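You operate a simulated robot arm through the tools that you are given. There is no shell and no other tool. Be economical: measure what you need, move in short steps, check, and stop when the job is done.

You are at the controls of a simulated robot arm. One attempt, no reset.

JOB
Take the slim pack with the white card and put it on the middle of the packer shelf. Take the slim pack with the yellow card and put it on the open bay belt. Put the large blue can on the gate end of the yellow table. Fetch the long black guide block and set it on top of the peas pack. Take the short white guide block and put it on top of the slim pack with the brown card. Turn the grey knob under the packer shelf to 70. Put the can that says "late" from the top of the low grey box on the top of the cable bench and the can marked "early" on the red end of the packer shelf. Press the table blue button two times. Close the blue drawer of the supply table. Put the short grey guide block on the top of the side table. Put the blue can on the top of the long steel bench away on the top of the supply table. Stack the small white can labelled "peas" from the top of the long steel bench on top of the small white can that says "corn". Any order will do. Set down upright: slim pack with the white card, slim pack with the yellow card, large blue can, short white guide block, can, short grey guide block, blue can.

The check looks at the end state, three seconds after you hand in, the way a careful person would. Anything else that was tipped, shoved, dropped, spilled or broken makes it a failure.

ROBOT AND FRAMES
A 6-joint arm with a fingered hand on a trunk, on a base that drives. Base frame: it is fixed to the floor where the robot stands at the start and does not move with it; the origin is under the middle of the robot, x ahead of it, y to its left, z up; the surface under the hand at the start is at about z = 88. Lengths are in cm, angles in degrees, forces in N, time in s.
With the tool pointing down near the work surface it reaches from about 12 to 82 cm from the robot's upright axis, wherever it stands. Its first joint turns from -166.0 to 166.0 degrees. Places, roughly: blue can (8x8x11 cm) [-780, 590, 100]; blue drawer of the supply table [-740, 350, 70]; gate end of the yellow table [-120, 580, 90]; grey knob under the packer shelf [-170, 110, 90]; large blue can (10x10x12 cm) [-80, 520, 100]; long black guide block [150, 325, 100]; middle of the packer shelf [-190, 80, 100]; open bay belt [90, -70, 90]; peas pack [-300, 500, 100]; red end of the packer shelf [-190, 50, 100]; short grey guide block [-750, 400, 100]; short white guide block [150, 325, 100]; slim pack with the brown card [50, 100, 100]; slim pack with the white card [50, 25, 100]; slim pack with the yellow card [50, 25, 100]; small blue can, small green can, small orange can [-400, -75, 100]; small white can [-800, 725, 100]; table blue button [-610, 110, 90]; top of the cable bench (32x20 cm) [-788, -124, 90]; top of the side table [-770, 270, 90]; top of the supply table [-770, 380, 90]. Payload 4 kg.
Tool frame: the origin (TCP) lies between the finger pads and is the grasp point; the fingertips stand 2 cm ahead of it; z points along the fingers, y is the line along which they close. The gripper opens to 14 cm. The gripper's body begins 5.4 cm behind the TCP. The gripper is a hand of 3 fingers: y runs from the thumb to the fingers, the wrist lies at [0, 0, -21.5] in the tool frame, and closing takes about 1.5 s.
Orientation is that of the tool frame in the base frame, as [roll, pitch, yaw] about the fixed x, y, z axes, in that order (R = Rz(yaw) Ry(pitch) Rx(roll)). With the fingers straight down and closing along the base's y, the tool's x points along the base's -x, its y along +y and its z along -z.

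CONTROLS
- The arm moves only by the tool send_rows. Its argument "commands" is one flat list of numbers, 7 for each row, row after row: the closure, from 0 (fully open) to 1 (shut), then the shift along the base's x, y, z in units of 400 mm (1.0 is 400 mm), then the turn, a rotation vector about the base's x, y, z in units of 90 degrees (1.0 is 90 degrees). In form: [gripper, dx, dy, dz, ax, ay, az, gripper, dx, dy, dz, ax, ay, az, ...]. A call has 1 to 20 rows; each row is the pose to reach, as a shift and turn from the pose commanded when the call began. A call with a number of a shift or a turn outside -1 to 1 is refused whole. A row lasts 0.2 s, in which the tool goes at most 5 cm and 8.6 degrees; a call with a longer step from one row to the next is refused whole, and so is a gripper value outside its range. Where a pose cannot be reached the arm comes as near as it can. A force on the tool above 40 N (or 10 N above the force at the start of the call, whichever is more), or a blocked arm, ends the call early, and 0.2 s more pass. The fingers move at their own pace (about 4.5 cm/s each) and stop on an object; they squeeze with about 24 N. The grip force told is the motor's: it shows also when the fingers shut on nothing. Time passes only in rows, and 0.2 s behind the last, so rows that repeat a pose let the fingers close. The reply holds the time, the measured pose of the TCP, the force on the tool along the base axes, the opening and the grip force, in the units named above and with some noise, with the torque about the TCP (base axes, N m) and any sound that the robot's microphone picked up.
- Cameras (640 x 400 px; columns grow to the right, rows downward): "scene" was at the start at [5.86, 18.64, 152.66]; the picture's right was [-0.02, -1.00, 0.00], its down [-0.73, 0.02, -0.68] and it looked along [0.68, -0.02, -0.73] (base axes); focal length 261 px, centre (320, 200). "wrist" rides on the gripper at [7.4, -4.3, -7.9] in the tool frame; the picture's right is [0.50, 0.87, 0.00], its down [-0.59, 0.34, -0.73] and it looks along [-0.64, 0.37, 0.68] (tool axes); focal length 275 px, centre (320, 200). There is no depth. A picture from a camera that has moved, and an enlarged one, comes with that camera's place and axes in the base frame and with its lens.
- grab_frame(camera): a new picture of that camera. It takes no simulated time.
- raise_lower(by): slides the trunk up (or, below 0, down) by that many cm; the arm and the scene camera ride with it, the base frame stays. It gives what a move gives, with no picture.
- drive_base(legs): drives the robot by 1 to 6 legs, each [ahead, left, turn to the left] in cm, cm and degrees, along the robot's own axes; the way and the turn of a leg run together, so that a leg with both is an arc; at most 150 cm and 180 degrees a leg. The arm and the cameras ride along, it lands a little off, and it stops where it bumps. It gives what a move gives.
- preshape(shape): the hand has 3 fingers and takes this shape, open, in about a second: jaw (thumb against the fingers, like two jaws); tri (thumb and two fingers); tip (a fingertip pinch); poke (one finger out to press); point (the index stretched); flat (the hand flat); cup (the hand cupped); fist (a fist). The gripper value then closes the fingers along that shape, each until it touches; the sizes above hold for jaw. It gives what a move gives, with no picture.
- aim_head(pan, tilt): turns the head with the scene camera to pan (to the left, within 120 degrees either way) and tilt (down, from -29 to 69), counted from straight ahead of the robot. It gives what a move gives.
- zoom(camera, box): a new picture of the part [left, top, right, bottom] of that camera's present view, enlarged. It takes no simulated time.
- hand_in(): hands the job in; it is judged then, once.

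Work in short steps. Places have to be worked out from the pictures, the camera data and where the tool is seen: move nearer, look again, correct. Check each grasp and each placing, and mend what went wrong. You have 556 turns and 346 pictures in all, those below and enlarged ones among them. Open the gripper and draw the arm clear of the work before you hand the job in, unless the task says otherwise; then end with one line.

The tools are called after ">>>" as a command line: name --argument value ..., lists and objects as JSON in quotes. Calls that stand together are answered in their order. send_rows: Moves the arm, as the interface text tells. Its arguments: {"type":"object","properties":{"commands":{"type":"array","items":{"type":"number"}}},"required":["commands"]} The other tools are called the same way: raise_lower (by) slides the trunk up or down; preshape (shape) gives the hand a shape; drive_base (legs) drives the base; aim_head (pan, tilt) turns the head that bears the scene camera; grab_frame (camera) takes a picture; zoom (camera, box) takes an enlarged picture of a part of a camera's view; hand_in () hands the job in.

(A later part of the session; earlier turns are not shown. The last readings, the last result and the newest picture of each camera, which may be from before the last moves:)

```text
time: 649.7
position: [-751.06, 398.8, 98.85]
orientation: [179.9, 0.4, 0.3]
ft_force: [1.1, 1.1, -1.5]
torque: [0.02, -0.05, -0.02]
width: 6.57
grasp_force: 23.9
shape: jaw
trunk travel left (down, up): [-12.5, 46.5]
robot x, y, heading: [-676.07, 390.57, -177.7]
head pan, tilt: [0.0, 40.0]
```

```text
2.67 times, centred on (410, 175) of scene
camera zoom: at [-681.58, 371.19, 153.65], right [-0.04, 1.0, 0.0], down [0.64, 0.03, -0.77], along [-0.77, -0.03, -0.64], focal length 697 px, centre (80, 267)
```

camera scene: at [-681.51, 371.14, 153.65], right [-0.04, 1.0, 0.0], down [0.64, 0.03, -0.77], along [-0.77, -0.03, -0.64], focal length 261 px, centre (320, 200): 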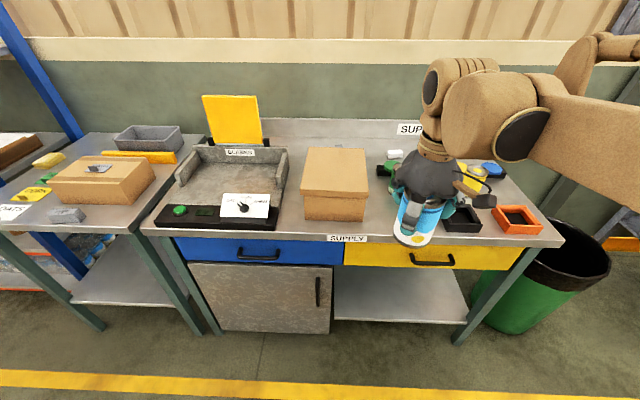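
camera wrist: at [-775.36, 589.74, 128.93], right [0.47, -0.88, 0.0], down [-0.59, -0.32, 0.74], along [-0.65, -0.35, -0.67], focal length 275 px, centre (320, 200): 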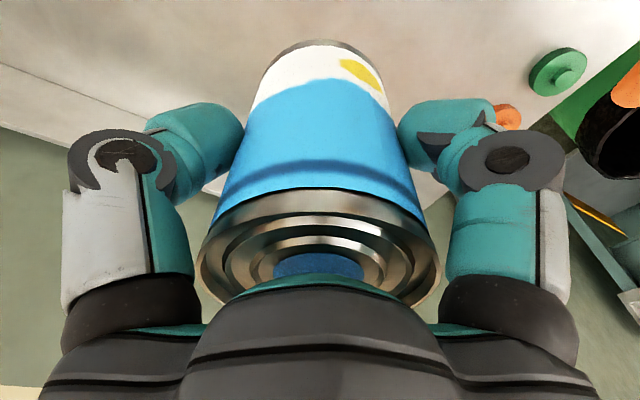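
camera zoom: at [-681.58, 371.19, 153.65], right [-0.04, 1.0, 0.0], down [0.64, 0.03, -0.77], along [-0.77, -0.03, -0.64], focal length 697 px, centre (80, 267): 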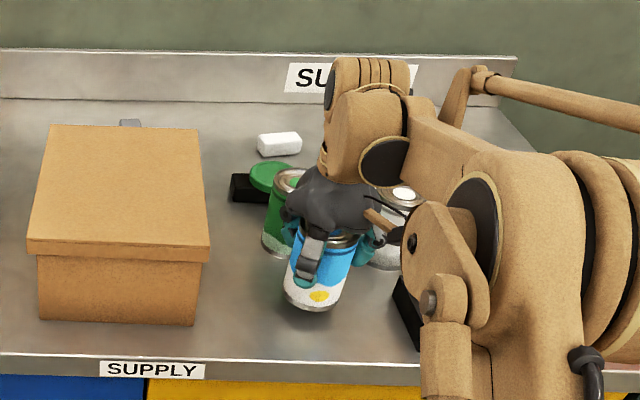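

Lower the last 2 cm, then open partly.

>>> send_rows --commands '[1, 0, 0, -0.01, 0, 0, 0, 1, 0, 0, -0.02, 0, 0, 0, 1, 0, 0, -0.03, 0, 0, 0, 1, 0, 0, -0.04, 0, 0, 0, 1, 0, 0, -0.05, 0, 0, 0, 1, 0, 0, -0.06, 0, 0, 0, 1, 0, 0, -0.07, 0, 0, 0, 1, 0, 0, -0.08, 0, 0, 0]'

>>> send_rows --commands '[0.5, 0, 0, 0.004, 0, 0, 0, 0.35, 0, 0, 0.004, 0, 0, 0, 0.35, 0, 0, 0.004, 0, 0, 0, 0.35, 0, 0, 0.004, 0, 0, 0, 0.35, 0, 0, 0.004, 0, 0, 0, 0.35, 0, 0, 0.03, 0, 0, 0, 0.35, 0, 0, 0.1, 0, 0, 0, 0.35, 0, 0, 0.2, 0, 0, 0, 0.35, 0, 0, 0.3, 0, 0, 0, 0.35, 0, 0, 0.4, 0, 0, 0, 0.35, 0, 0, 0.5, 0, 0, 0, 0, 0.1, 0, 0.55, 0, 0, 0, 0, 0.2, 0, 0.58, 0, 0, 0, 0, 0.3, 0, 0.58, 0, 0, 0, 0, 0.4, 0, 0.58, 0, 0, 0, 0, 0.5, 0, 0.58, 0, 0, 0, 0, 0.6, 0, 0.58, 0, 0, 0, 0, 0.7, 0, 0.58, 0, 0, 0]'

>>> zoom --camera "scene" --box '[290, 100, 530, 250]'

```text
time: 651.3
position: [-750.76, 398.56, 96.56]
orientation: [-179.9, 0.6, 0.4]
ft_force: [-3.3, 0.5, 29.0]
torque: [0.43, -0.1, 0.11]
width: 6.81
grasp_force: 24.0
shape: jaw
trunk travel left (down, up): [-12.5, 46.5]
robot x, y, heading: [-675.73, 390.6, -177.6]
head pan, tilt: [0.0, 40.0]
stopped in row 7: the force on the tool passed its limit at 46 N (the readings are from after the stop); the commanded pose is now the measured one
```

```text
time: 655.1
position: [-723.09, 398.48, 119.22]
orientation: [-180.0, 0.6, 0.4]
ft_force: [0.7, -0.7, -0.3]
torque: [-0.01, -0.02, -0.01]
width: 13.98
grasp_force: 0.1
shape: jaw
trunk travel left (down, up): [-12.5, 46.5]
robot x, y, heading: [-675.28, 390.82, -177.5]
head pan, tilt: [0.0, 40.0]
```

```text
2.67 times, centred on (410, 175) of scene
camera zoom: at [-681.4, 371.17, 153.66], right [-0.04, 1.0, 0.0], down [0.64, 0.03, -0.77], along [-0.77, -0.03, -0.64], focal length 697 px, centre (80, 267)
```

zoom: 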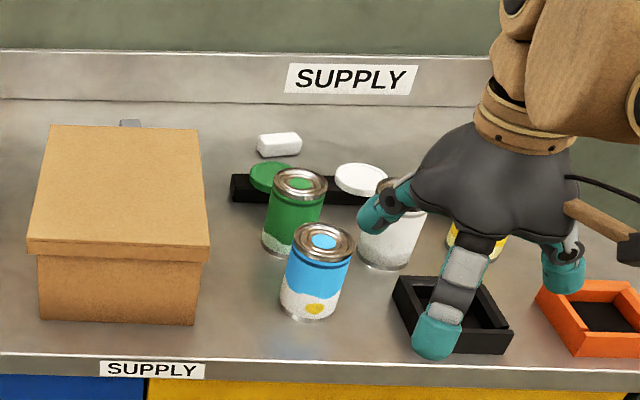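

Blue can is upright on the supply table. Now drive north to the peas/corn cans.

>>> drive_base --legs '[[0, -140, -2], [0, -140, 0], [0, -40, 0]]'

>>> aim_head --pan 0 --tilt 32

>>> grab_frame --camera "scene"

```text
time: 670.7
position: [-735.16, 718.43, 119.33]
orientation: [-180.0, 0.6, 0.2]
ft_force: [-0.1, 0.4, 0.2]
torque: [-0.01, -0.03, 0.04]
width: 13.98
grasp_force: 0.0
shape: jaw
trunk travel left (down, up): [-12.5, 46.5]
robot x, y, heading: [-687.69, 710.45, -177.9]
head pan, tilt: [0.0, 40.0]
```

```text
time: 671.4
position: [-735.0, 718.42, 119.15]
orientation: [-180.0, 0.6, 0.2]
ft_force: [-0.1, -0.9, 0.6]
torque: [0.0, 0.0, 0.0]
width: 13.99
grasp_force: 0.0
shape: jaw
trunk travel left (down, up): [-12.5, 46.5]
robot x, y, heading: [-687.58, 710.43, -177.9]
head pan, tilt: [0.0, 32.0]
```

```text
133 pictures are left
camera scene: at [-693.97, 690.84, 154.87], right [-0.04, 1.0, 0.0], down [0.53, 0.02, -0.85], along [-0.85, -0.03, -0.53], focal length 261 px, centre (320, 200)
```

scene: 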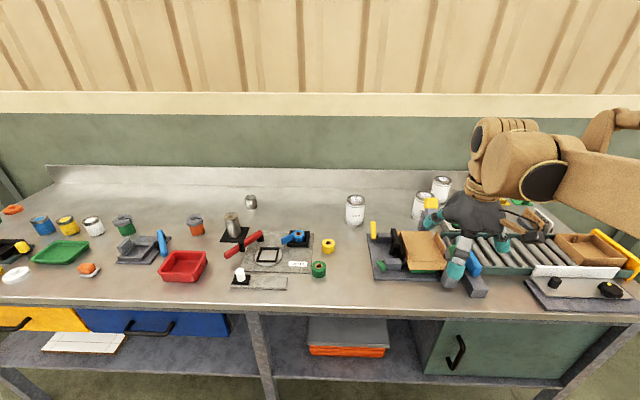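

>>> zoom --camera "scene" --box '[320, 160, 480, 260]'

```text
4.00 times, centred on (400, 210) of scene
camera zoom: at [-693.97, 690.84, 154.87], right [-0.04, 1.0, 0.0], down [0.53, 0.02, -0.85], along [-0.85, -0.03, -0.53], focal length 1046 px, centre (0, 160)
```

zoom: 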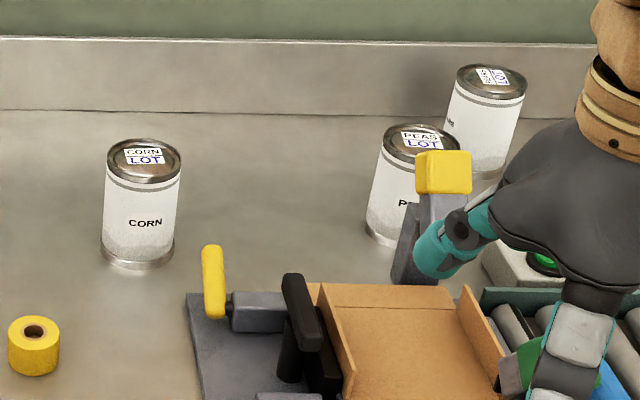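

CORN at ≈(−781.5, 702), PEAS at ≈(−785.5, 729.5), a fixture handle in front of PEAS. Move closer and look from above with the wrist camera.

>>> drive_base --legs '[[22, 0, -2]]'

>>> send_rows --commands '[0, 0, 0.02, 0.08, 0, 0, -0.08, 0, 0, 0.03, 0.16, 0, 0, -0.16, 0, 0, 0.04, 0.24, 0, 0, -0.24, 0, 0, 0.05, 0.32, 0, 0, -0.32, 0, -0.05, 0.08, 0.36, 0, 0, -0.335, 0, -0.1, 0.1, 0.36, 0, 0, -0.335]'

>>> grab_frame --camera "wrist"

>>> aim_head --pan -5 --tilt 38

>>> grab_frame --camera "scene"

```text
time: 673.1
position: [-756.52, 719.79, 119.31]
orientation: [-179.8, 0.5, -2.1]
ft_force: [-0.4, -0.2, -0.7]
torque: [-0.01, -0.06, 0.02]
width: 13.98
grasp_force: 0.0
shape: jaw
trunk travel left (down, up): [-12.5, 46.5]
robot x, y, heading: [-709.3, 709.7, 180.0]
head pan, tilt: [0.0, 32.0]
```

```text
time: 674.5
position: [-760.4, 724.03, 133.77]
orientation: [-180.0, 0.5, -32.3]
ft_force: [0.1, 1.0, 0.1]
torque: [0.0, -0.02, -0.01]
width: 13.97
grasp_force: 0.1
shape: jaw
trunk travel left (down, up): [-12.5, 46.5]
robot x, y, heading: [-709.06, 710.05, 179.7]
head pan, tilt: [0.0, 32.0]
```

```text
131 pictures are left
camera wrist: at [-751.87, 723.36, 141.59], right [-0.04, -1.0, -0.01], down [-0.67, 0.02, 0.74], along [-0.74, 0.03, -0.67], focal length 275 px, centre (320, 200)
```

wrist: 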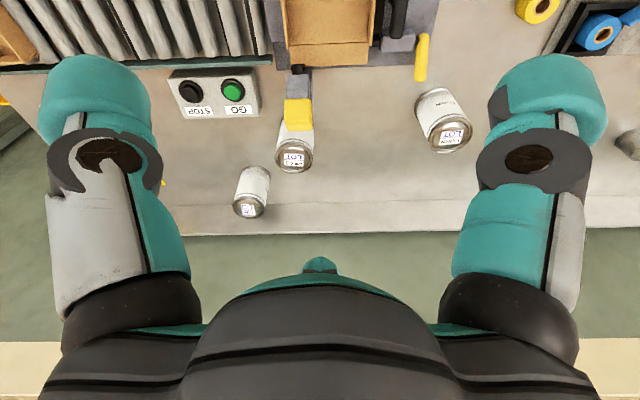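

```text
time: 675.1
position: [-760.38, 723.83, 133.82]
orientation: [-179.9, 0.6, -32.2]
ft_force: [0.2, -0.5, 0.0]
torque: [-0.01, -0.01, -0.01]
width: 13.98
grasp_force: 0.0
shape: jaw
trunk travel left (down, up): [-12.5, 46.5]
robot x, y, heading: [-709.34, 710.26, 180.1]
head pan, tilt: [-5.0, 38.0]
```

```text
130 pictures are left
camera scene: at [-716.03, 691.47, 153.96], right [0.09, 1.0, 0.0], down [0.61, -0.05, -0.79], along [-0.79, 0.07, -0.62], focal length 261 px, centre (320, 200)
```

scene: 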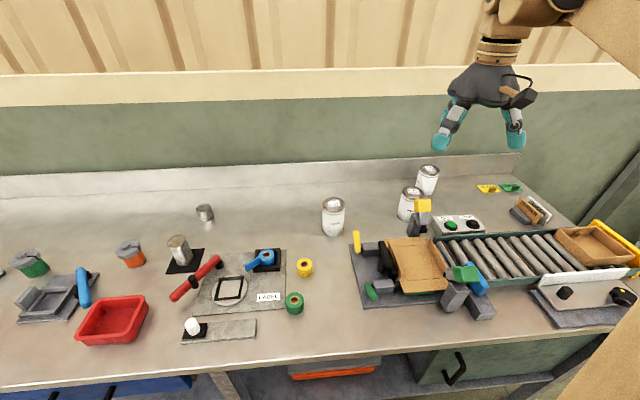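

Triangulated: handle top at (−773, 727.6, 105), leaving enough room. Move over PEAS and descend.

>>> send_rows --commands '[0.25, -0.1, 0.025, -0.02, 0, 0, 0, 0.25, -0.2, 0.05, -0.06, 0, 0, 0, 0.25, -0.3, 0.07, -0.11, 0, 0, 0, 0.25, -0.4, 0.095, -0.17, 0, 0, 0, 0.25, -0.5, 0.12, -0.23, 0, 0, 0, 0.25, -0.56, 0.13, -0.32, 0, 0, 0, 0.25, -0.6075, 0.1425, -0.42, 0, 0, 0, 0.25, -0.6075, 0.1425, -0.5, 0, 0, 0]'

>>> grab_frame --camera "wrist"

>>> zoom --camera "scene" --box '[300, 120, 500, 245]'

```text
time: 676.9
position: [-785.0, 729.22, 113.47]
orientation: [-179.9, 0.6, -32.2]
ft_force: [-0.7, -1.1, 0.4]
torque: [0.0, -0.02, 0.0]
width: 10.53
grasp_force: 0.0
shape: jaw
trunk travel left (down, up): [-12.5, 46.5]
robot x, y, heading: [-709.39, 709.59, 179.8]
head pan, tilt: [-5.0, 38.0]
```

```text
129 pictures are left
camera wrist: at [-776.36, 728.78, 121.32], right [-0.04, -1.0, -0.01], down [-0.67, 0.02, 0.74], along [-0.74, 0.03, -0.67], focal length 275 px, centre (320, 200)
```

wrist: 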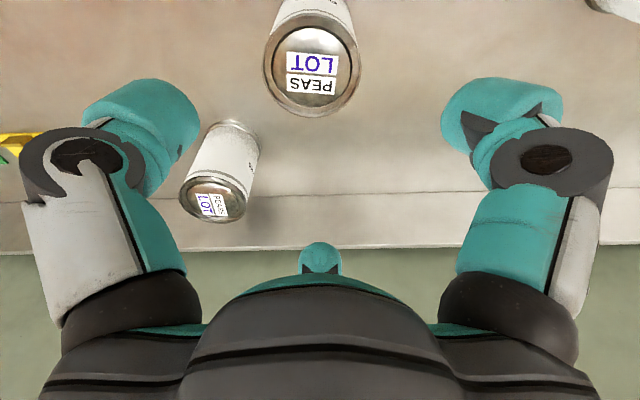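

```text
3.20 times, centred on (400, 182) of scene
camera zoom: at [-716.04, 691.47, 153.96], right [0.09, 1.0, 0.0], down [0.61, -0.05, -0.79], along [-0.78, 0.07, -0.62], focal length 836 px, centre (64, 256)
```

zoom: 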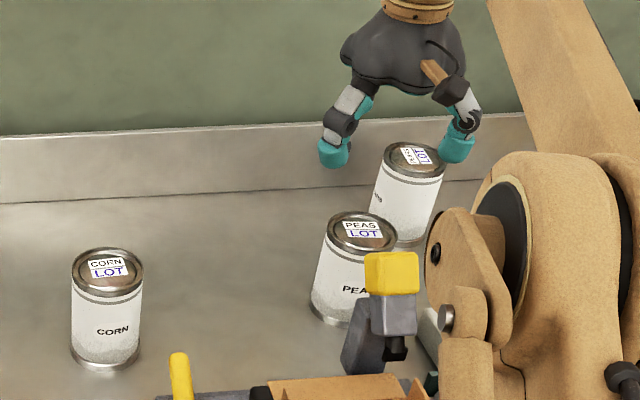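

Check the third can's label.

>>> zoom --camera "wrist" --box '[170, 100, 290, 235]'

>>> zoom --camera "scene" --box '[400, 155, 450, 186]'

```text
2.96 times, centred on (230, 168) of wrist
camera zoom: at [-776.36, 728.78, 121.32], right [-0.04, -1.0, -0.01], down [-0.67, 0.02, 0.74], along [-0.74, 0.03, -0.67], focal length 816 px, centre (587, 296)
```

zoom: 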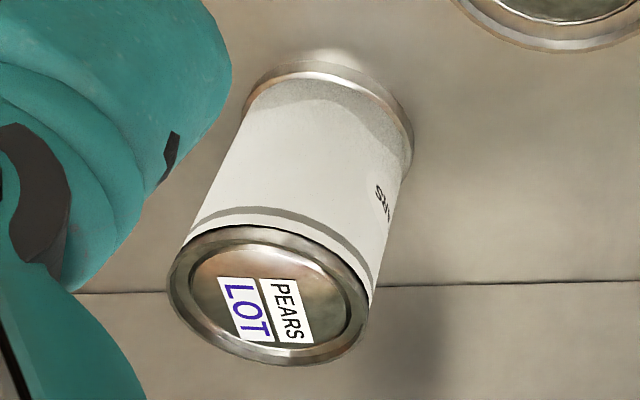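

```text
12.80 times, centred on (425, 170) of scene
camera zoom: at [-716.04, 691.47, 153.96], right [0.09, 1.0, 0.0], down [0.61, -0.05, -0.79], along [-0.78, 0.07, -0.62], focal length 3346 px, centre (-1024, 578)
```

zoom: 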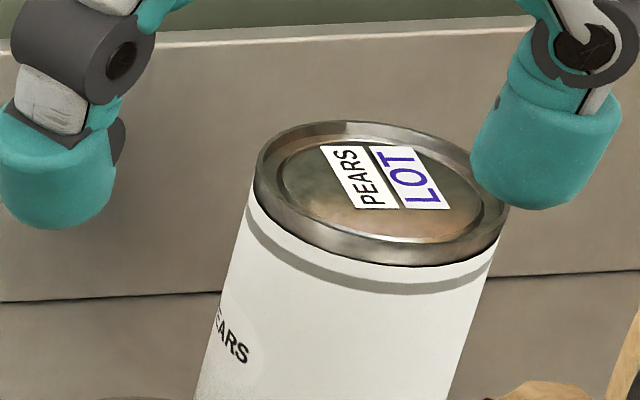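

The third is PEARS; PEAS is the right one, centred. Lower and grip.

>>> send_rows --commands '[0.25, 0, 0.012, -0.1, 0, 0, 0, 0.25, 0, 0.012, -0.2, 0, 0, 0, 0.25, 0, 0.012, -0.28, 0, 0, 0, 0.25, 0, 0.012, -0.34, 0, 0, 0, 0.25, 0, 0.012, -0.38, 0, 0, 0, 0.25, 0, 0.012, -0.415, 0, 0, 0, 0.6, 0, 0.012, -0.415, 0, 0, 0, 1, 0, 0.012, -0.415, 0, 0, 0, 1, 0, 0.012, -0.415, 0, 0, 0, 1, 0, 0.012, -0.415, 0, 0, 0, 1, 0, 0.012, -0.415, 0, 0, 0, 1, 0, 0.012, -0.415, 0, 0, 0]'

>>> send_rows --commands '[1, 0, 0, 0.03, 0, 0, 0, 1, 0, 0, 0.1, 0, 0, 0, 1, 0, 0, 0.2, 0, 0, 0, 1, 0, 0, 0.3, 0, 0, 0, 1, 0, 0, 0.4, 0, 0, 0, 1, 0, 0, 0.5, 0, 0, 0, 1, 0, 0, 0.6, 0, 0, 0, 1, 0, 0, 0.68, 0, 0, 0]'

>>> grab_frame --camera "wrist"

>>> grab_frame --camera "scene"

```text
time: 679.5
position: [-784.94, 729.91, 96.97]
orientation: [-179.9, 0.4, -32.2]
ft_force: [-0.5, 0.0, -0.1]
torque: [0.04, -0.19, -0.02]
width: 6.52
grasp_force: 23.4
shape: jaw
trunk travel left (down, up): [-12.5, 46.5]
robot x, y, heading: [-709.4, 709.96, 179.7]
head pan, tilt: [-5.0, 38.0]
```

```text
time: 681.3
position: [-782.45, 729.55, 122.06]
orientation: [-179.9, 0.5, -32.1]
ft_force: [0.3, -0.3, -3.3]
torque: [0.01, -0.02, -0.03]
width: 6.51
grasp_force: 24.1
shape: jaw
out of reach, approached as far as the arm can: row 7, 8
trunk travel left (down, up): [-12.5, 46.5]
robot x, y, heading: [-709.34, 710.25, 180.0]
head pan, tilt: [-5.0, 38.0]
```

```text
125 pictures are left
camera wrist: at [-773.81, 729.13, 129.95], right [-0.04, -1.0, -0.01], down [-0.67, 0.02, 0.74], along [-0.74, 0.03, -0.67], focal length 275 px, centre (320, 200)
```

wrist: 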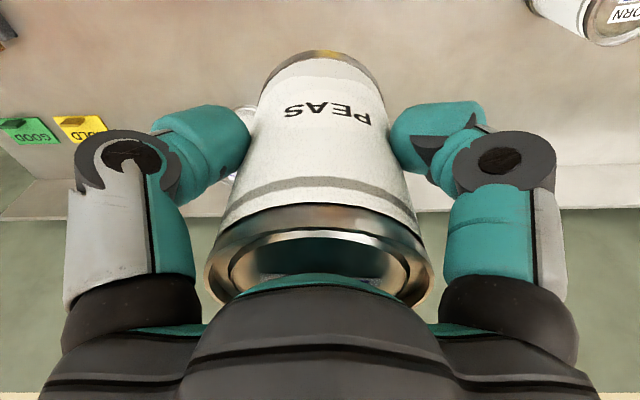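

```text
124 pictures are left
camera scene: at [-716.12, 691.5, 153.95], right [0.09, 1.0, 0.0], down [0.61, -0.06, -0.79], along [-0.78, 0.07, -0.62], focal length 261 px, centre (320, 200)
```

scene: 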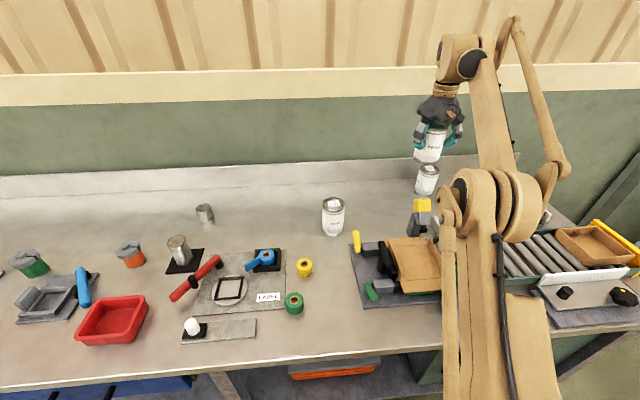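

Near the reach limit; pull slightly inward and down first, checking the elbow stays healthy.

>>> send_rows --commands '[1, 0.03, -0.05, -0.04, 0, 0, 0, 1, 0.08, -0.12, -0.07, 0, 0, 0, 1, 0.12, -0.2, -0.08, 0, 0, 0, 1, 0.14, -0.3, -0.08, 0, 0, 0, 1, 0.15, -0.4, -0.08, 0, 0, 0]'

>>> grab_frame --camera "wrist"

>>> zoom --camera "scene" --box '[280, 100, 480, 260]'

```text
time: 682.5
position: [-776.3, 713.01, 119.06]
orientation: [-179.9, 0.6, -32.2]
ft_force: [0.6, 0.0, -3.3]
torque: [0.01, -0.05, -0.04]
width: 6.5
grasp_force: 23.9
shape: jaw
trunk travel left (down, up): [-12.5, 46.5]
robot x, y, heading: [-709.37, 709.67, 180.1]
head pan, tilt: [-5.0, 38.0]
```

```text
123 pictures are left
camera wrist: at [-767.74, 712.59, 126.83], right [-0.04, -1.0, -0.01], down [-0.67, 0.02, 0.74], along [-0.74, 0.03, -0.67], focal length 275 px, centre (320, 200)
```

wrist: 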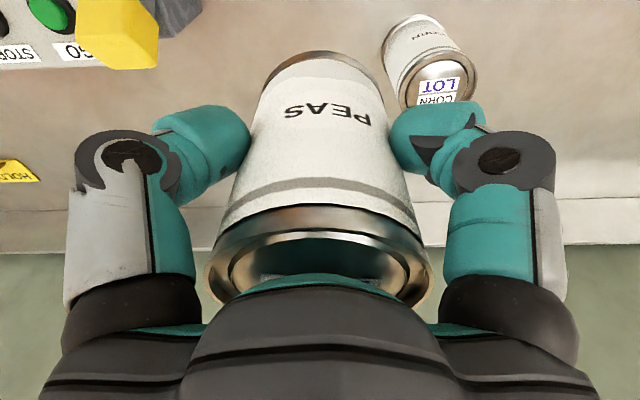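

```text
2.50 times, centred on (380, 180) of scene
camera zoom: at [-716.07, 691.38, 153.94], right [0.09, 1.0, 0.0], down [0.61, -0.05, -0.79], along [-0.78, 0.07, -0.62], focal length 653 px, centre (170, 250)
```

zoom: 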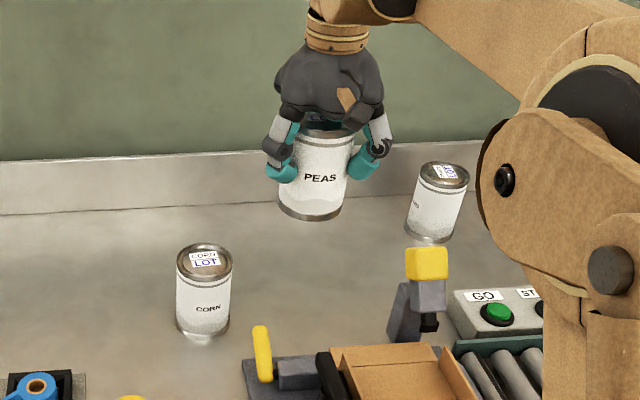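

CORN top ≈(−780.4, 701.7). Move above it with PEAS.

>>> send_rows --commands '[1, -0.03, -0.08, 0, 0, 0, 0, 1, -0.06, -0.16, 0, 0, 0, 0, 1, -0.09, -0.24, 0, 0, 0, 0, 1, -0.103, -0.2825, -0.02, 0, 0, 0, 1, -0.103, -0.2825, -0.07, 0, 0, 0, 1, -0.103, -0.2825, -0.12, 0, 0, 0, 1, -0.103, -0.2825, -0.16, 0, 0, 0]'

>>> grab_frame --camera "wrist"

>>> zoom --camera "scene" --box '[260, 120, 420, 250]'

```text
time: 684.1
position: [-780.13, 701.95, 112.31]
orientation: [-179.9, 0.5, -32.2]
ft_force: [-0.1, 0.2, -3.2]
torque: [-0.02, -0.01, 0.01]
width: 6.5
grasp_force: 23.5
shape: jaw
trunk travel left (down, up): [-12.5, 46.5]
robot x, y, heading: [-709.67, 709.79, 179.9]
head pan, tilt: [-5.0, 38.0]
```

```text
121 pictures are left
camera wrist: at [-771.57, 701.47, 120.15], right [-0.04, -1.0, -0.01], down [-0.67, 0.02, 0.74], along [-0.74, 0.03, -0.67], focal length 275 px, centre (320, 200)
```

wrist: 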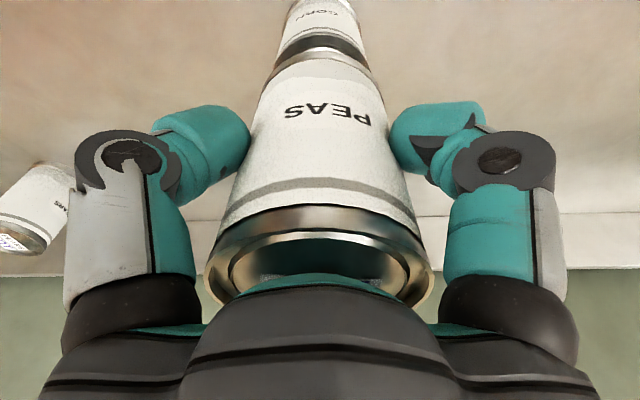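

```text
3.08 times, centred on (340, 185) of scene
camera zoom: at [-716.1, 691.46, 153.95], right [0.09, 1.0, 0.0], down [0.61, -0.05, -0.79], along [-0.78, 0.07, -0.62], focal length 804 px, centre (258, 246)
```

zoom: 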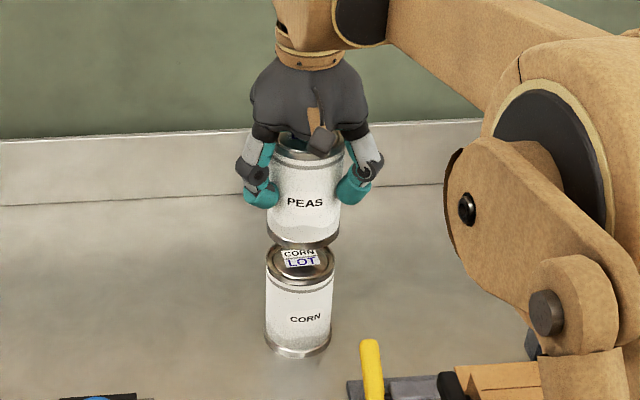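

Small correction: PEAS looks ~0.5 cm too far +y and ~0.6 cm too far back. Adjust, then lower gently onto CORN.

>>> send_rows --commands '[1, 0.015, -0.013, 0, 0, 0, 0, 1, 0.015, -0.013, -0.03, 0, 0, 0, 1, 0.015, -0.013, -0.05, 0, 0, 0, 1, 0.015, -0.013, -0.05, 0, 0, 0]'

>>> zoom --camera "scene" --box '[280, 150, 400, 250]'

>>> zoom --camera "wrist" --box '[240, 0, 400, 100]'

```text
time: 685.1
position: [-779.75, 701.57, 110.25]
orientation: [-179.9, 0.6, -32.2]
ft_force: [-0.8, -0.2, -3.7]
torque: [0.01, -0.02, 0.03]
width: 6.5
grasp_force: 23.6
shape: jaw
trunk travel left (down, up): [-12.5, 46.5]
robot x, y, heading: [-709.34, 709.63, 179.9]
head pan, tilt: [-5.0, 38.0]
```

```text
4.00 times, centred on (340, 200) of scene
camera zoom: at [-716.08, 691.45, 153.95], right [0.09, 1.0, 0.0], down [0.61, -0.05, -0.79], along [-0.78, 0.07, -0.62], focal length 1046 px, centre (240, 200)
```

zoom: 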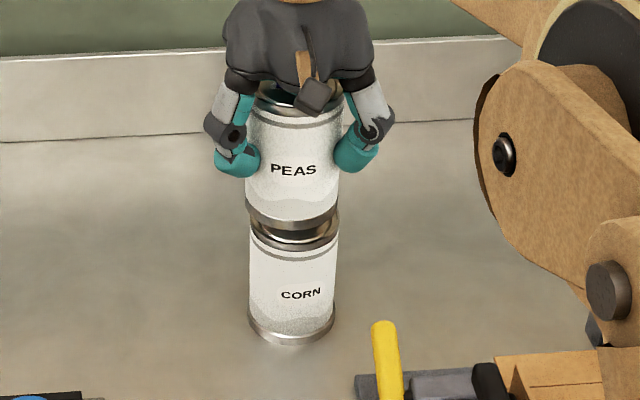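

```text
4.00 times, centred on (320, 50) of wrist
camera zoom: at [-771.11, 700.96, 118.16], right [-0.04, -1.0, -0.01], down [-0.67, 0.02, 0.74], along [-0.74, 0.03, -0.67], focal length 1101 px, centre (320, 800)
```

zoom: 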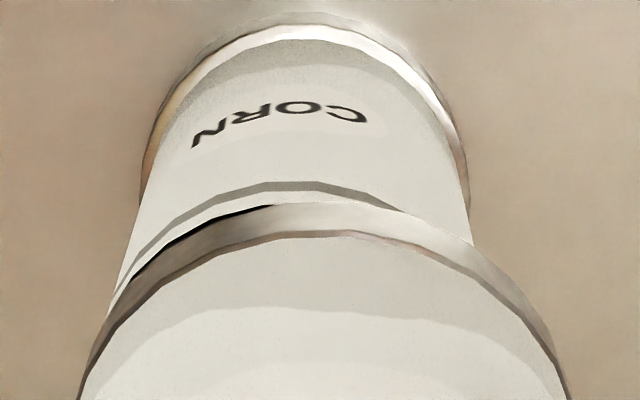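

Aligned within a few mm. Lower slowly to contact.

>>> send_rows --commands '[1, 0, 0, -0.006, 0, 0, 0, 1, 0, 0, -0.012, 0, 0, 0, 1, 0, 0, -0.018, 0, 0, 0, 1, 0, 0, -0.024, 0, 0, 0, 1, 0, 0, -0.03, 0, 0, 0, 1, 0, 0, -0.036, 0, 0, 0, 1, 0, 0, -0.042, 0, 0, 0, 1, 0, 0, -0.048, 0, 0, 0]'

>>> zoom --camera "scene" --box '[280, 150, 400, 250]'

```text
time: 686.9
position: [-779.58, 701.35, 108.42]
orientation: [-179.9, 0.5, -32.2]
ft_force: [-0.1, 0.7, -3.8]
torque: [0.02, -0.04, -0.03]
width: 6.52
grasp_force: 24.2
shape: jaw
trunk travel left (down, up): [-12.5, 46.5]
robot x, y, heading: [-709.03, 709.97, 180.1]
head pan, tilt: [-5.0, 38.0]
```

```text
4.00 times, centred on (340, 200) of scene
camera zoom: at [-716.09, 691.46, 153.95], right [0.09, 1.0, 0.0], down [0.61, -0.05, -0.79], along [-0.78, 0.07, -0.62], focal length 1046 px, centre (240, 200)
```

zoom: 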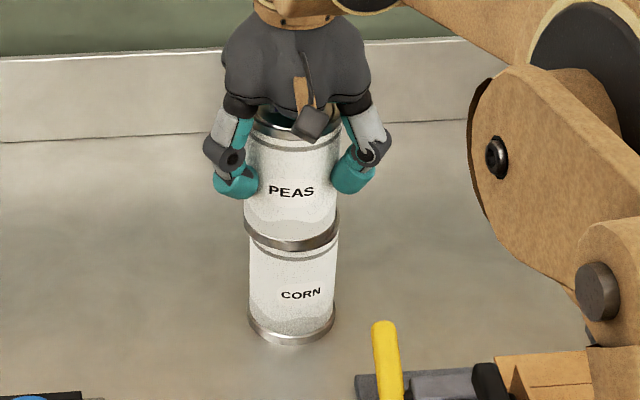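

Shift 0.25 cm to +y and continue down.

>>> send_rows --commands '[1, 0, 0.006, -0.005, 0, 0, 0, 1, 0, 0.006, -0.01, 0, 0, 0, 1, 0, 0.006, -0.015, 0, 0, 0, 1, 0, 0.006, -0.02, 0, 0, 0, 1, 0, 0.006, -0.025, 0, 0, 0, 1, 0, 0.006, -0.03, 0, 0, 0]'

>>> zoom --camera "scene" --box '[280, 150, 400, 250]'

```text
time: 688.3
position: [-779.39, 701.51, 107.72]
orientation: [180.0, 0.7, -32.2]
ft_force: [-1.9, 0.2, 31.9]
torque: [0.18, -0.11, 0.03]
width: 6.72
grasp_force: 24.2
shape: jaw
trunk travel left (down, up): [-12.5, 46.5]
robot x, y, heading: [-709.14, 709.75, 180.1]
head pan, tilt: [-5.0, 38.0]
stopped in row 6: the force on the tool passed its limit at 43 N (the readings are from after the stop); the commanded pose is now the measured one
```

```text
4.00 times, centred on (340, 200) of scene
camera zoom: at [-715.72, 691.51, 153.99], right [0.09, 1.0, 0.0], down [0.61, -0.06, -0.79], along [-0.79, 0.07, -0.61], focal length 1046 px, centre (240, 200)
```

zoom: 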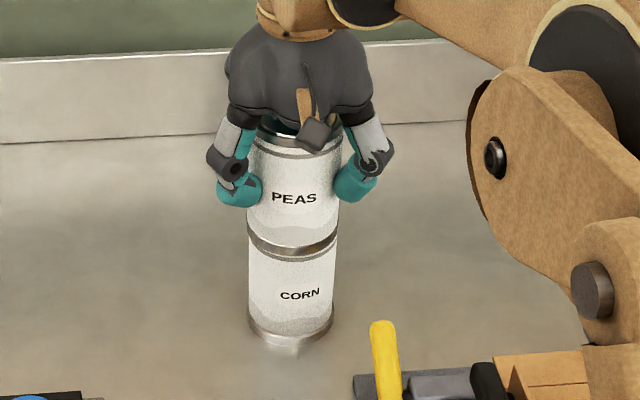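

Stacked. Ease off, open gently, rise straight up.

>>> send_rows --commands '[1, 0, 0, 0.004, 0, 0, 0, 0.45, 0, 0, 0.004, 0, 0, 0, 0.3, 0, 0, 0.004, 0, 0, 0, 0.2, 0, 0, 0.004, 0, 0, 0, 0.2, 0, 0, 0.004, 0, 0, 0, 0.2, 0, 0, 0.004, 0, 0, 0, 0.2, 0, 0, 0.03, 0, 0, 0, 0.2, 0, 0, 0.08, 0, 0, 0, 0.2, 0, 0, 0.15, 0, 0, 0, 0.2, 0.02, 0, 0.24, 0, 0, 0, 0.2, 0.06, 0, 0.32, 0, 0, 0]'

>>> zoom --camera "scene" --box '[260, 120, 420, 250]'

```text
time: 690.7
position: [-777.0, 701.72, 120.17]
orientation: [-179.9, 0.5, -32.2]
ft_force: [0.3, 0.0, 0.4]
torque: [0.01, 0.02, -0.03]
width: 11.16
grasp_force: 0.1
shape: jaw
trunk travel left (down, up): [-12.5, 46.5]
robot x, y, heading: [-709.28, 709.86, 179.9]
head pan, tilt: [-5.0, 38.0]
```

```text
3.08 times, centred on (340, 185) of scene
camera zoom: at [-715.96, 691.48, 153.96], right [0.09, 1.0, 0.0], down [0.61, -0.06, -0.79], along [-0.79, 0.07, -0.62], focal length 804 px, centre (258, 246)
```

zoom: 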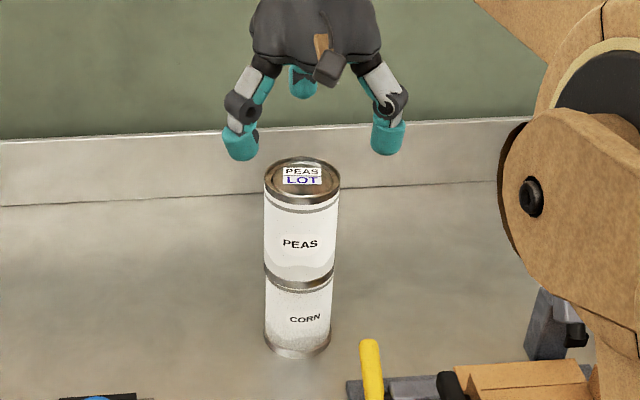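

PEAS stands on CORN. Fold the arm, turn north, and look for a route around to the outside of the east conveyor.

>>> send_rows --commands '[0, 0.1, 0, 0, 0, 0, 0.06, 0, 0.2, 0, 0, 0, 0, 0.12, 0, 0.3, 0, 0, 0, 0, 0.18, 0, 0.4, 0, 0, 0, 0, 0.24, 0, 0.5, 0, 0, 0, 0, 0.3, 0, 0.6, 0, 0, 0, 0, 0.35, 0, 0.68, 0, 0, 0, 0, 0.35]'

>>> drive_base --legs '[[-35, 0, 0], [0, 0, -90]]'

>>> aim_head --pan 0 --tilt 12

>>> grab_frame --camera "scene"

>>> aim_head --pan -75 --tilt 8

>>> grab_frame --camera "scene"

```text
time: 692.3
position: [-749.88, 701.86, 120.57]
orientation: [-179.9, 0.5, -0.7]
ft_force: [0.4, -0.3, -0.3]
torque: [-0.02, 0.05, 0.02]
width: 14.02
grasp_force: 0.0
shape: jaw
trunk travel left (down, up): [-12.5, 46.5]
robot x, y, heading: [-709.34, 709.94, 180.2]
head pan, tilt: [-5.0, 38.0]
```

```text
time: 698.4
position: [-683.19, 750.5, 120.53]
orientation: [-179.9, 0.5, -89.9]
ft_force: [0.8, 0.4, -0.4]
torque: [0.01, 0.0, -0.03]
width: 13.98
grasp_force: 0.2
shape: jaw
trunk travel left (down, up): [-12.5, 46.5]
robot x, y, heading: [-674.49, 709.7, 90.5]
head pan, tilt: [-5.0, 38.0]
```

```text
time: 699.3
position: [-683.14, 750.52, 120.57]
orientation: [-179.9, 0.6, -89.9]
ft_force: [0.1, -0.5, 0.5]
torque: [0.02, 0.0, -0.01]
width: 13.99
grasp_force: 0.1
shape: jaw
trunk travel left (down, up): [-12.5, 46.5]
robot x, y, heading: [-674.55, 710.08, 90.5]
head pan, tilt: [0.0, 12.0]
```

```text
114 pictures are left
camera scene: at [-693.79, 716.73, 158.09], right [1.0, 0.01, 0.0], down [0.0, -0.21, -0.98], along [-0.01, 0.98, -0.21], focal length 261 px, centre (320, 200)
```

scene: 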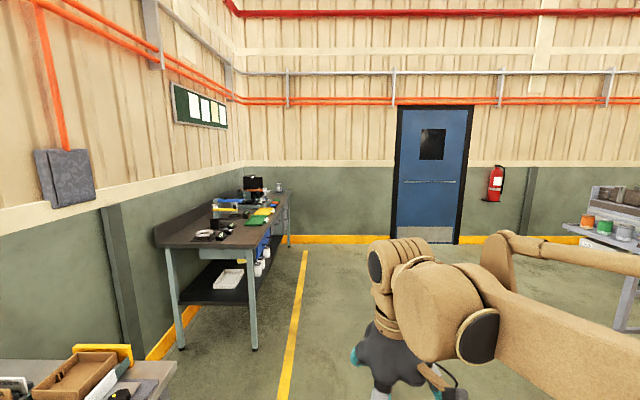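

```text
time: 700.7
position: [-683.16, 750.46, 120.48]
orientation: [-179.8, 0.6, -89.9]
ft_force: [0.2, 0.0, -0.3]
torque: [0.0, 0.02, 0.0]
width: 13.98
grasp_force: 0.0
shape: jaw
trunk travel left (down, up): [-12.5, 46.5]
robot x, y, heading: [-674.78, 709.84, 90.3]
head pan, tilt: [-75.0, 8.0]
```

```text
113 pictures are left
camera scene: at [-684.77, 709.92, 158.75], right [0.27, -0.96, 0.0], down [-0.13, -0.04, -0.99], along [0.95, 0.27, -0.14], focal length 261 px, centre (320, 200)
```

scene: 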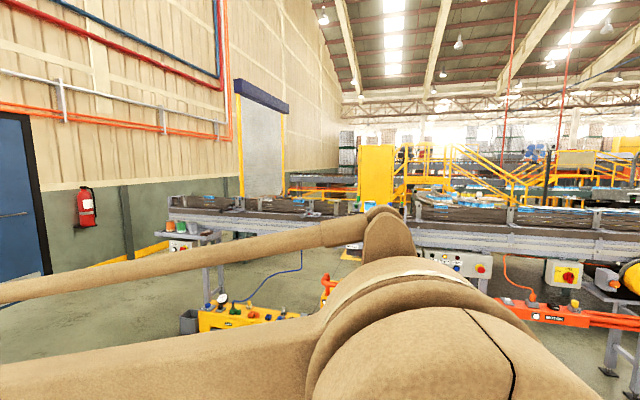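

Drive north 120 cm and look east.

>>> drive_base --legs '[[110, 0, 0], [40, -60, 0], [0, 0, -85]]'

>>> aim_head --pan 5 --tilt 12

>>> grab_frame --camera "scene"

```text
time: 713.4
position: [-579.29, 873.58, 120.39]
orientation: [-179.9, 0.6, -172.6]
ft_force: [0.2, -0.4, -0.7]
torque: [-0.02, 0.01, 0.04]
width: 14.01
grasp_force: 0.0
shape: jaw
trunk travel left (down, up): [-12.5, 46.5]
robot x, y, heading: [-617.93, 860.11, 8.1]
head pan, tilt: [-75.0, 8.0]
```

```text
time: 714.9
position: [-579.09, 873.55, 120.34]
orientation: [-179.9, 0.7, -172.6]
ft_force: [0.7, -0.3, 0.8]
torque: [-0.01, 0.01, -0.04]
width: 13.98
grasp_force: 0.0
shape: jaw
trunk travel left (down, up): [-12.5, 46.5]
robot x, y, heading: [-618.46, 860.15, 7.8]
head pan, tilt: [5.0, 12.0]
```

```text
112 pictures are left
camera scene: at [-614.1, 880.4, 158.1], right [0.22, -0.97, 0.0], down [-0.2, -0.05, -0.98], along [0.95, 0.22, -0.21], focal length 261 px, centre (320, 200)
```

scene: 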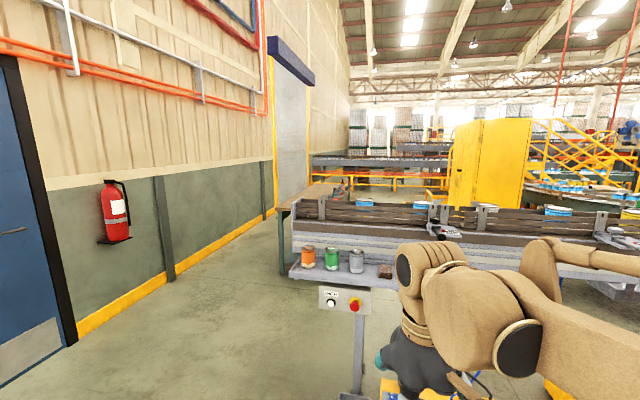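

There's a free path between the conveyor's end and the north wall. Drive around it.

>>> drive_base --legs '[[0, 0, 35], [150, 0, 0], [130, 0, 0], [0, 0, -43]]'

>>> aim_head --pan 0 --tilt 12

>>> grab_frame --camera "scene"

```text
time: 732.2
position: [-371.76, 1057.67, 120.38]
orientation: [-179.9, 0.6, 178.4]
ft_force: [1.0, 0.9, 0.7]
torque: [-0.01, -0.02, 0.0]
width: 14.01
grasp_force: 0.0
shape: jaw
trunk travel left (down, up): [-12.5, 46.5]
robot x, y, heading: [-412.48, 1050.4, -1.1]
head pan, tilt: [5.0, 12.0]
```

```text
time: 732.8
position: [-371.77, 1057.69, 120.44]
orientation: [-179.9, 0.6, 178.4]
ft_force: [0.1, -0.2, 0.3]
torque: [0.03, -0.02, 0.01]
width: 13.99
grasp_force: 0.1
shape: jaw
trunk travel left (down, up): [-12.5, 46.5]
robot x, y, heading: [-412.7, 1050.42, -0.9]
head pan, tilt: [0.0, 12.0]
```

```text
111 pictures are left
camera scene: at [-405.2, 1069.03, 158.1], right [-0.02, -1.0, 0.0], down [-0.21, 0.0, -0.98], along [0.98, -0.02, -0.21], focal length 261 px, centre (320, 200)
```

scene: 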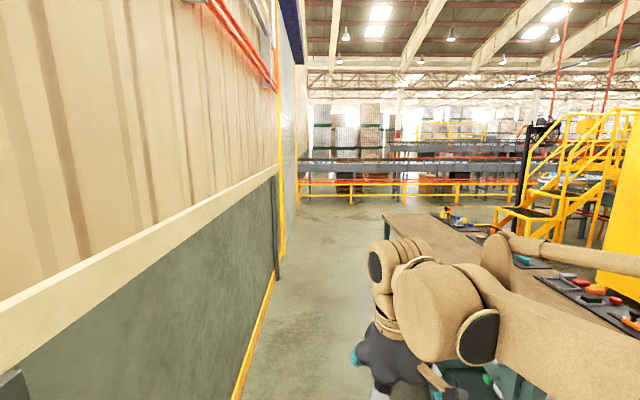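

Passage continues between wall and a wooden table. Drive east 250 cm.

>>> drive_base --legs '[[150, 0, 0.9], [130, 0, 0]]'

>>> aim_head --pan -20 --tilt 15

>>> grab_frame --camera "scene"

```text
time: 746.1
position: [-96.76, 1053.07, 120.36]
orientation: [-179.9, 0.5, 178.2]
ft_force: [0.4, 0.7, -0.3]
torque: [-0.03, 0.03, 0.0]
width: 13.99
grasp_force: 0.0
shape: jaw
trunk travel left (down, up): [-12.5, 46.5]
robot x, y, heading: [-137.85, 1046.06, -1.2]
head pan, tilt: [0.0, 12.0]
```

```text
time: 747.0
position: [-96.87, 1053.07, 120.48]
orientation: [-179.9, 0.7, 178.2]
ft_force: [-0.3, 0.4, 0.0]
torque: [0.02, -0.02, -0.02]
width: 13.95
grasp_force: 0.0
shape: jaw
trunk travel left (down, up): [-12.5, 46.5]
robot x, y, heading: [-138.02, 1046.06, -1.3]
head pan, tilt: [-20.0, 15.0]
```

```text
110 pictures are left
camera scene: at [-130.79, 1061.33, 157.61], right [-0.36, -0.93, 0.0], down [-0.24, 0.09, -0.97], along [0.9, -0.35, -0.26], focal length 261 px, centre (320, 200)
```

scene: 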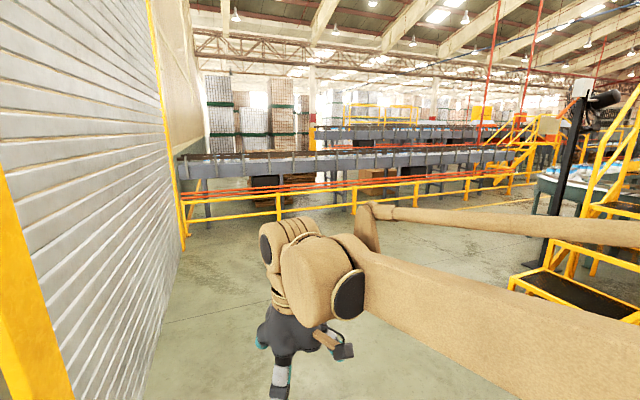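

The strip between the loop conveyor and the fence is open from this side. Drive on to about (200, 930).

>>> drive_base --legs '[[0, 0, -17], [150, 0, 0], [150, 0, 0], [50, 0, 0], [0, 0, -70]]'

>>> aim_head --pan 0 --tilt 15

>>> grab_frame --camera "scene"

```text
time: 768.0
position: [202.34, 898.8, 120.42]
orientation: [-179.9, 0.7, 88.9]
ft_force: [0.3, 0.0, -0.5]
torque: [0.0, 0.04, -0.01]
width: 13.97
grasp_force: 0.2
shape: jaw
trunk travel left (down, up): [-12.5, 46.5]
robot x, y, heading: [194.31, 939.97, -90.5]
head pan, tilt: [-20.0, 15.0]
```

```text
time: 768.8
position: [202.26, 898.77, 120.4]
orientation: [-179.9, 0.6, 88.9]
ft_force: [0.8, -0.1, -0.1]
torque: [0.04, 0.0, -0.04]
width: 13.98
grasp_force: 0.1
shape: jaw
trunk travel left (down, up): [-12.5, 46.5]
robot x, y, heading: [194.7, 939.69, -90.4]
head pan, tilt: [0.0, 15.0]
```

```text
109 pictures are left
camera scene: at [213.37, 931.93, 157.61], right [-1.0, 0.01, 0.0], down [0.0, 0.26, -0.97], along [-0.01, -0.97, -0.26], focal length 261 px, centre (320, 200)
```

scene: 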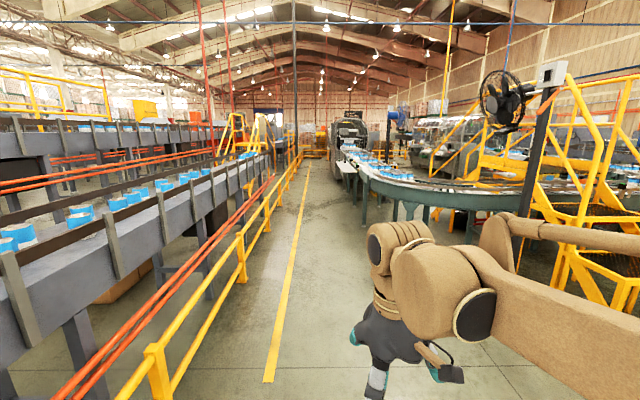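

A clear corridor leads south along the conveyor's outer side. Drive.

>>> drive_base --legs '[[150, 10, 0], [150, 5, 0.4], [140, 0, 0]]'

>>> grab_frame --camera "scene"

```text
refused: leg 1 is longer than a leg can be; nothing moved
```

```text
108 pictures are left
camera scene: at [213.37, 931.93, 157.61], right [-1.0, 0.01, 0.0], down [0.0, 0.26, -0.97], along [-0.01, -0.97, -0.26], focal length 261 px, centre (320, 200)
```

scene: 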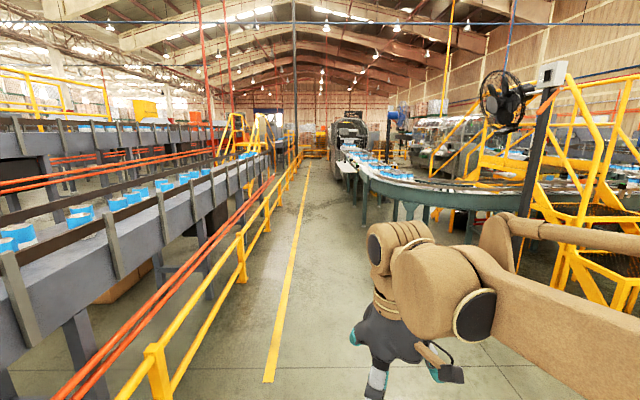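

>>> drive_base --legs '[[145, 8, 0], [145, 6, 0.4], [140, 0, 0]]'

>>> grab_frame --camera "scene"

```text
time: 789.4
position: [237.17, 471.15, 120.46]
orientation: [-179.8, 0.7, 94.2]
ft_force: [-0.5, -0.2, 0.0]
torque: [0.04, -0.01, -0.02]
width: 13.99
grasp_force: 0.1
shape: jaw
trunk travel left (down, up): [-12.5, 46.5]
robot x, y, heading: [225.65, 510.91, -84.7]
head pan, tilt: [0.0, 15.0]
```

```text
107 pictures are left
camera scene: at [245.11, 505.17, 157.61], right [-1.0, -0.08, 0.0], down [-0.02, 0.26, -0.97], along [0.08, -0.96, -0.26], focal length 261 px, centre (320, 200)
```

scene: 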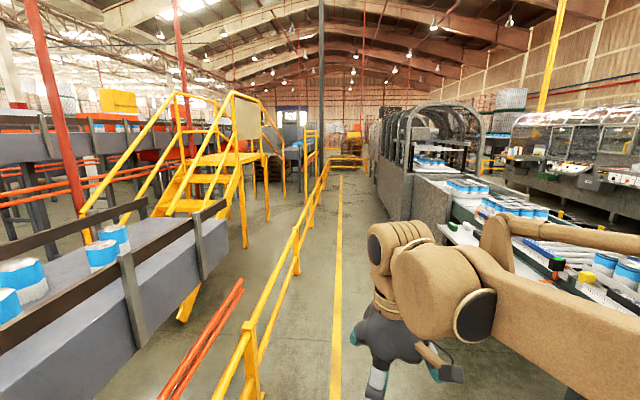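

Blocks are visible at right. Go to y≈343 and face west.

>>> drive_base --legs '[[60, 0, -5.3], [108, -5, 0], [0, 0, -90]]'

>>> aim_head --pan 0 --tilt 35

>>> grab_frame --camera "scene"

```text
time: 801.7
position: [182.66, 335.49, 120.33]
orientation: [-179.9, 0.5, 0.2]
ft_force: [0.3, 0.6, -0.2]
torque: [0.0, -0.03, 0.03]
width: 14.0
grasp_force: 0.1
shape: jaw
trunk travel left (down, up): [-12.5, 46.5]
robot x, y, heading: [223.79, 344.36, -179.2]
head pan, tilt: [0.0, 15.0]
```

```text
time: 802.5
position: [182.73, 335.68, 120.33]
orientation: [-179.9, 0.6, 0.3]
ft_force: [0.0, 0.1, -0.1]
torque: [0.03, 0.02, -0.01]
width: 14.01
grasp_force: 0.1
shape: jaw
trunk travel left (down, up): [-12.5, 46.5]
robot x, y, heading: [223.52, 344.4, -179.1]
head pan, tilt: [0.0, 35.0]
```

```text
106 pictures are left
camera scene: at [216.82, 325.06, 154.42], right [-0.02, 1.0, 0.0], down [0.57, 0.01, -0.82], along [-0.82, -0.01, -0.57], focal length 261 px, centre (320, 200)
```

scene: 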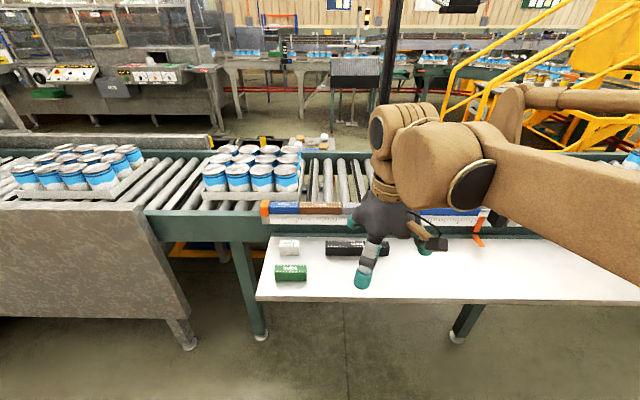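

All on the side plate: white, green, and black blocks. Zoom.

>>> zoom --camera "scene" --box '[250, 190, 450, 310]'

```text
3.20 times, centred on (350, 250) of scene
camera zoom: at [216.82, 325.06, 154.42], right [-0.02, 1.0, 0.0], down [0.57, 0.01, -0.82], along [-0.82, -0.01, -0.57], focal length 836 px, centre (224, 40)
```

zoom: 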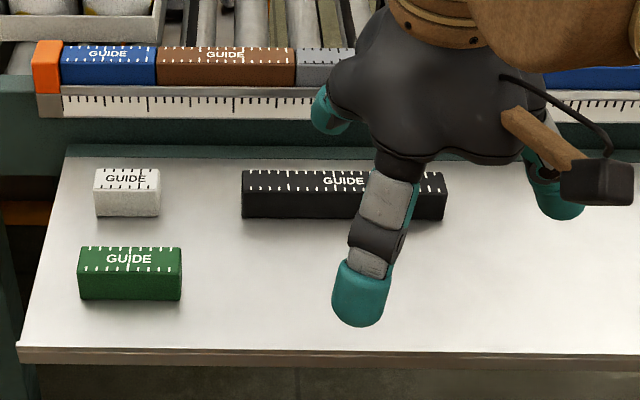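

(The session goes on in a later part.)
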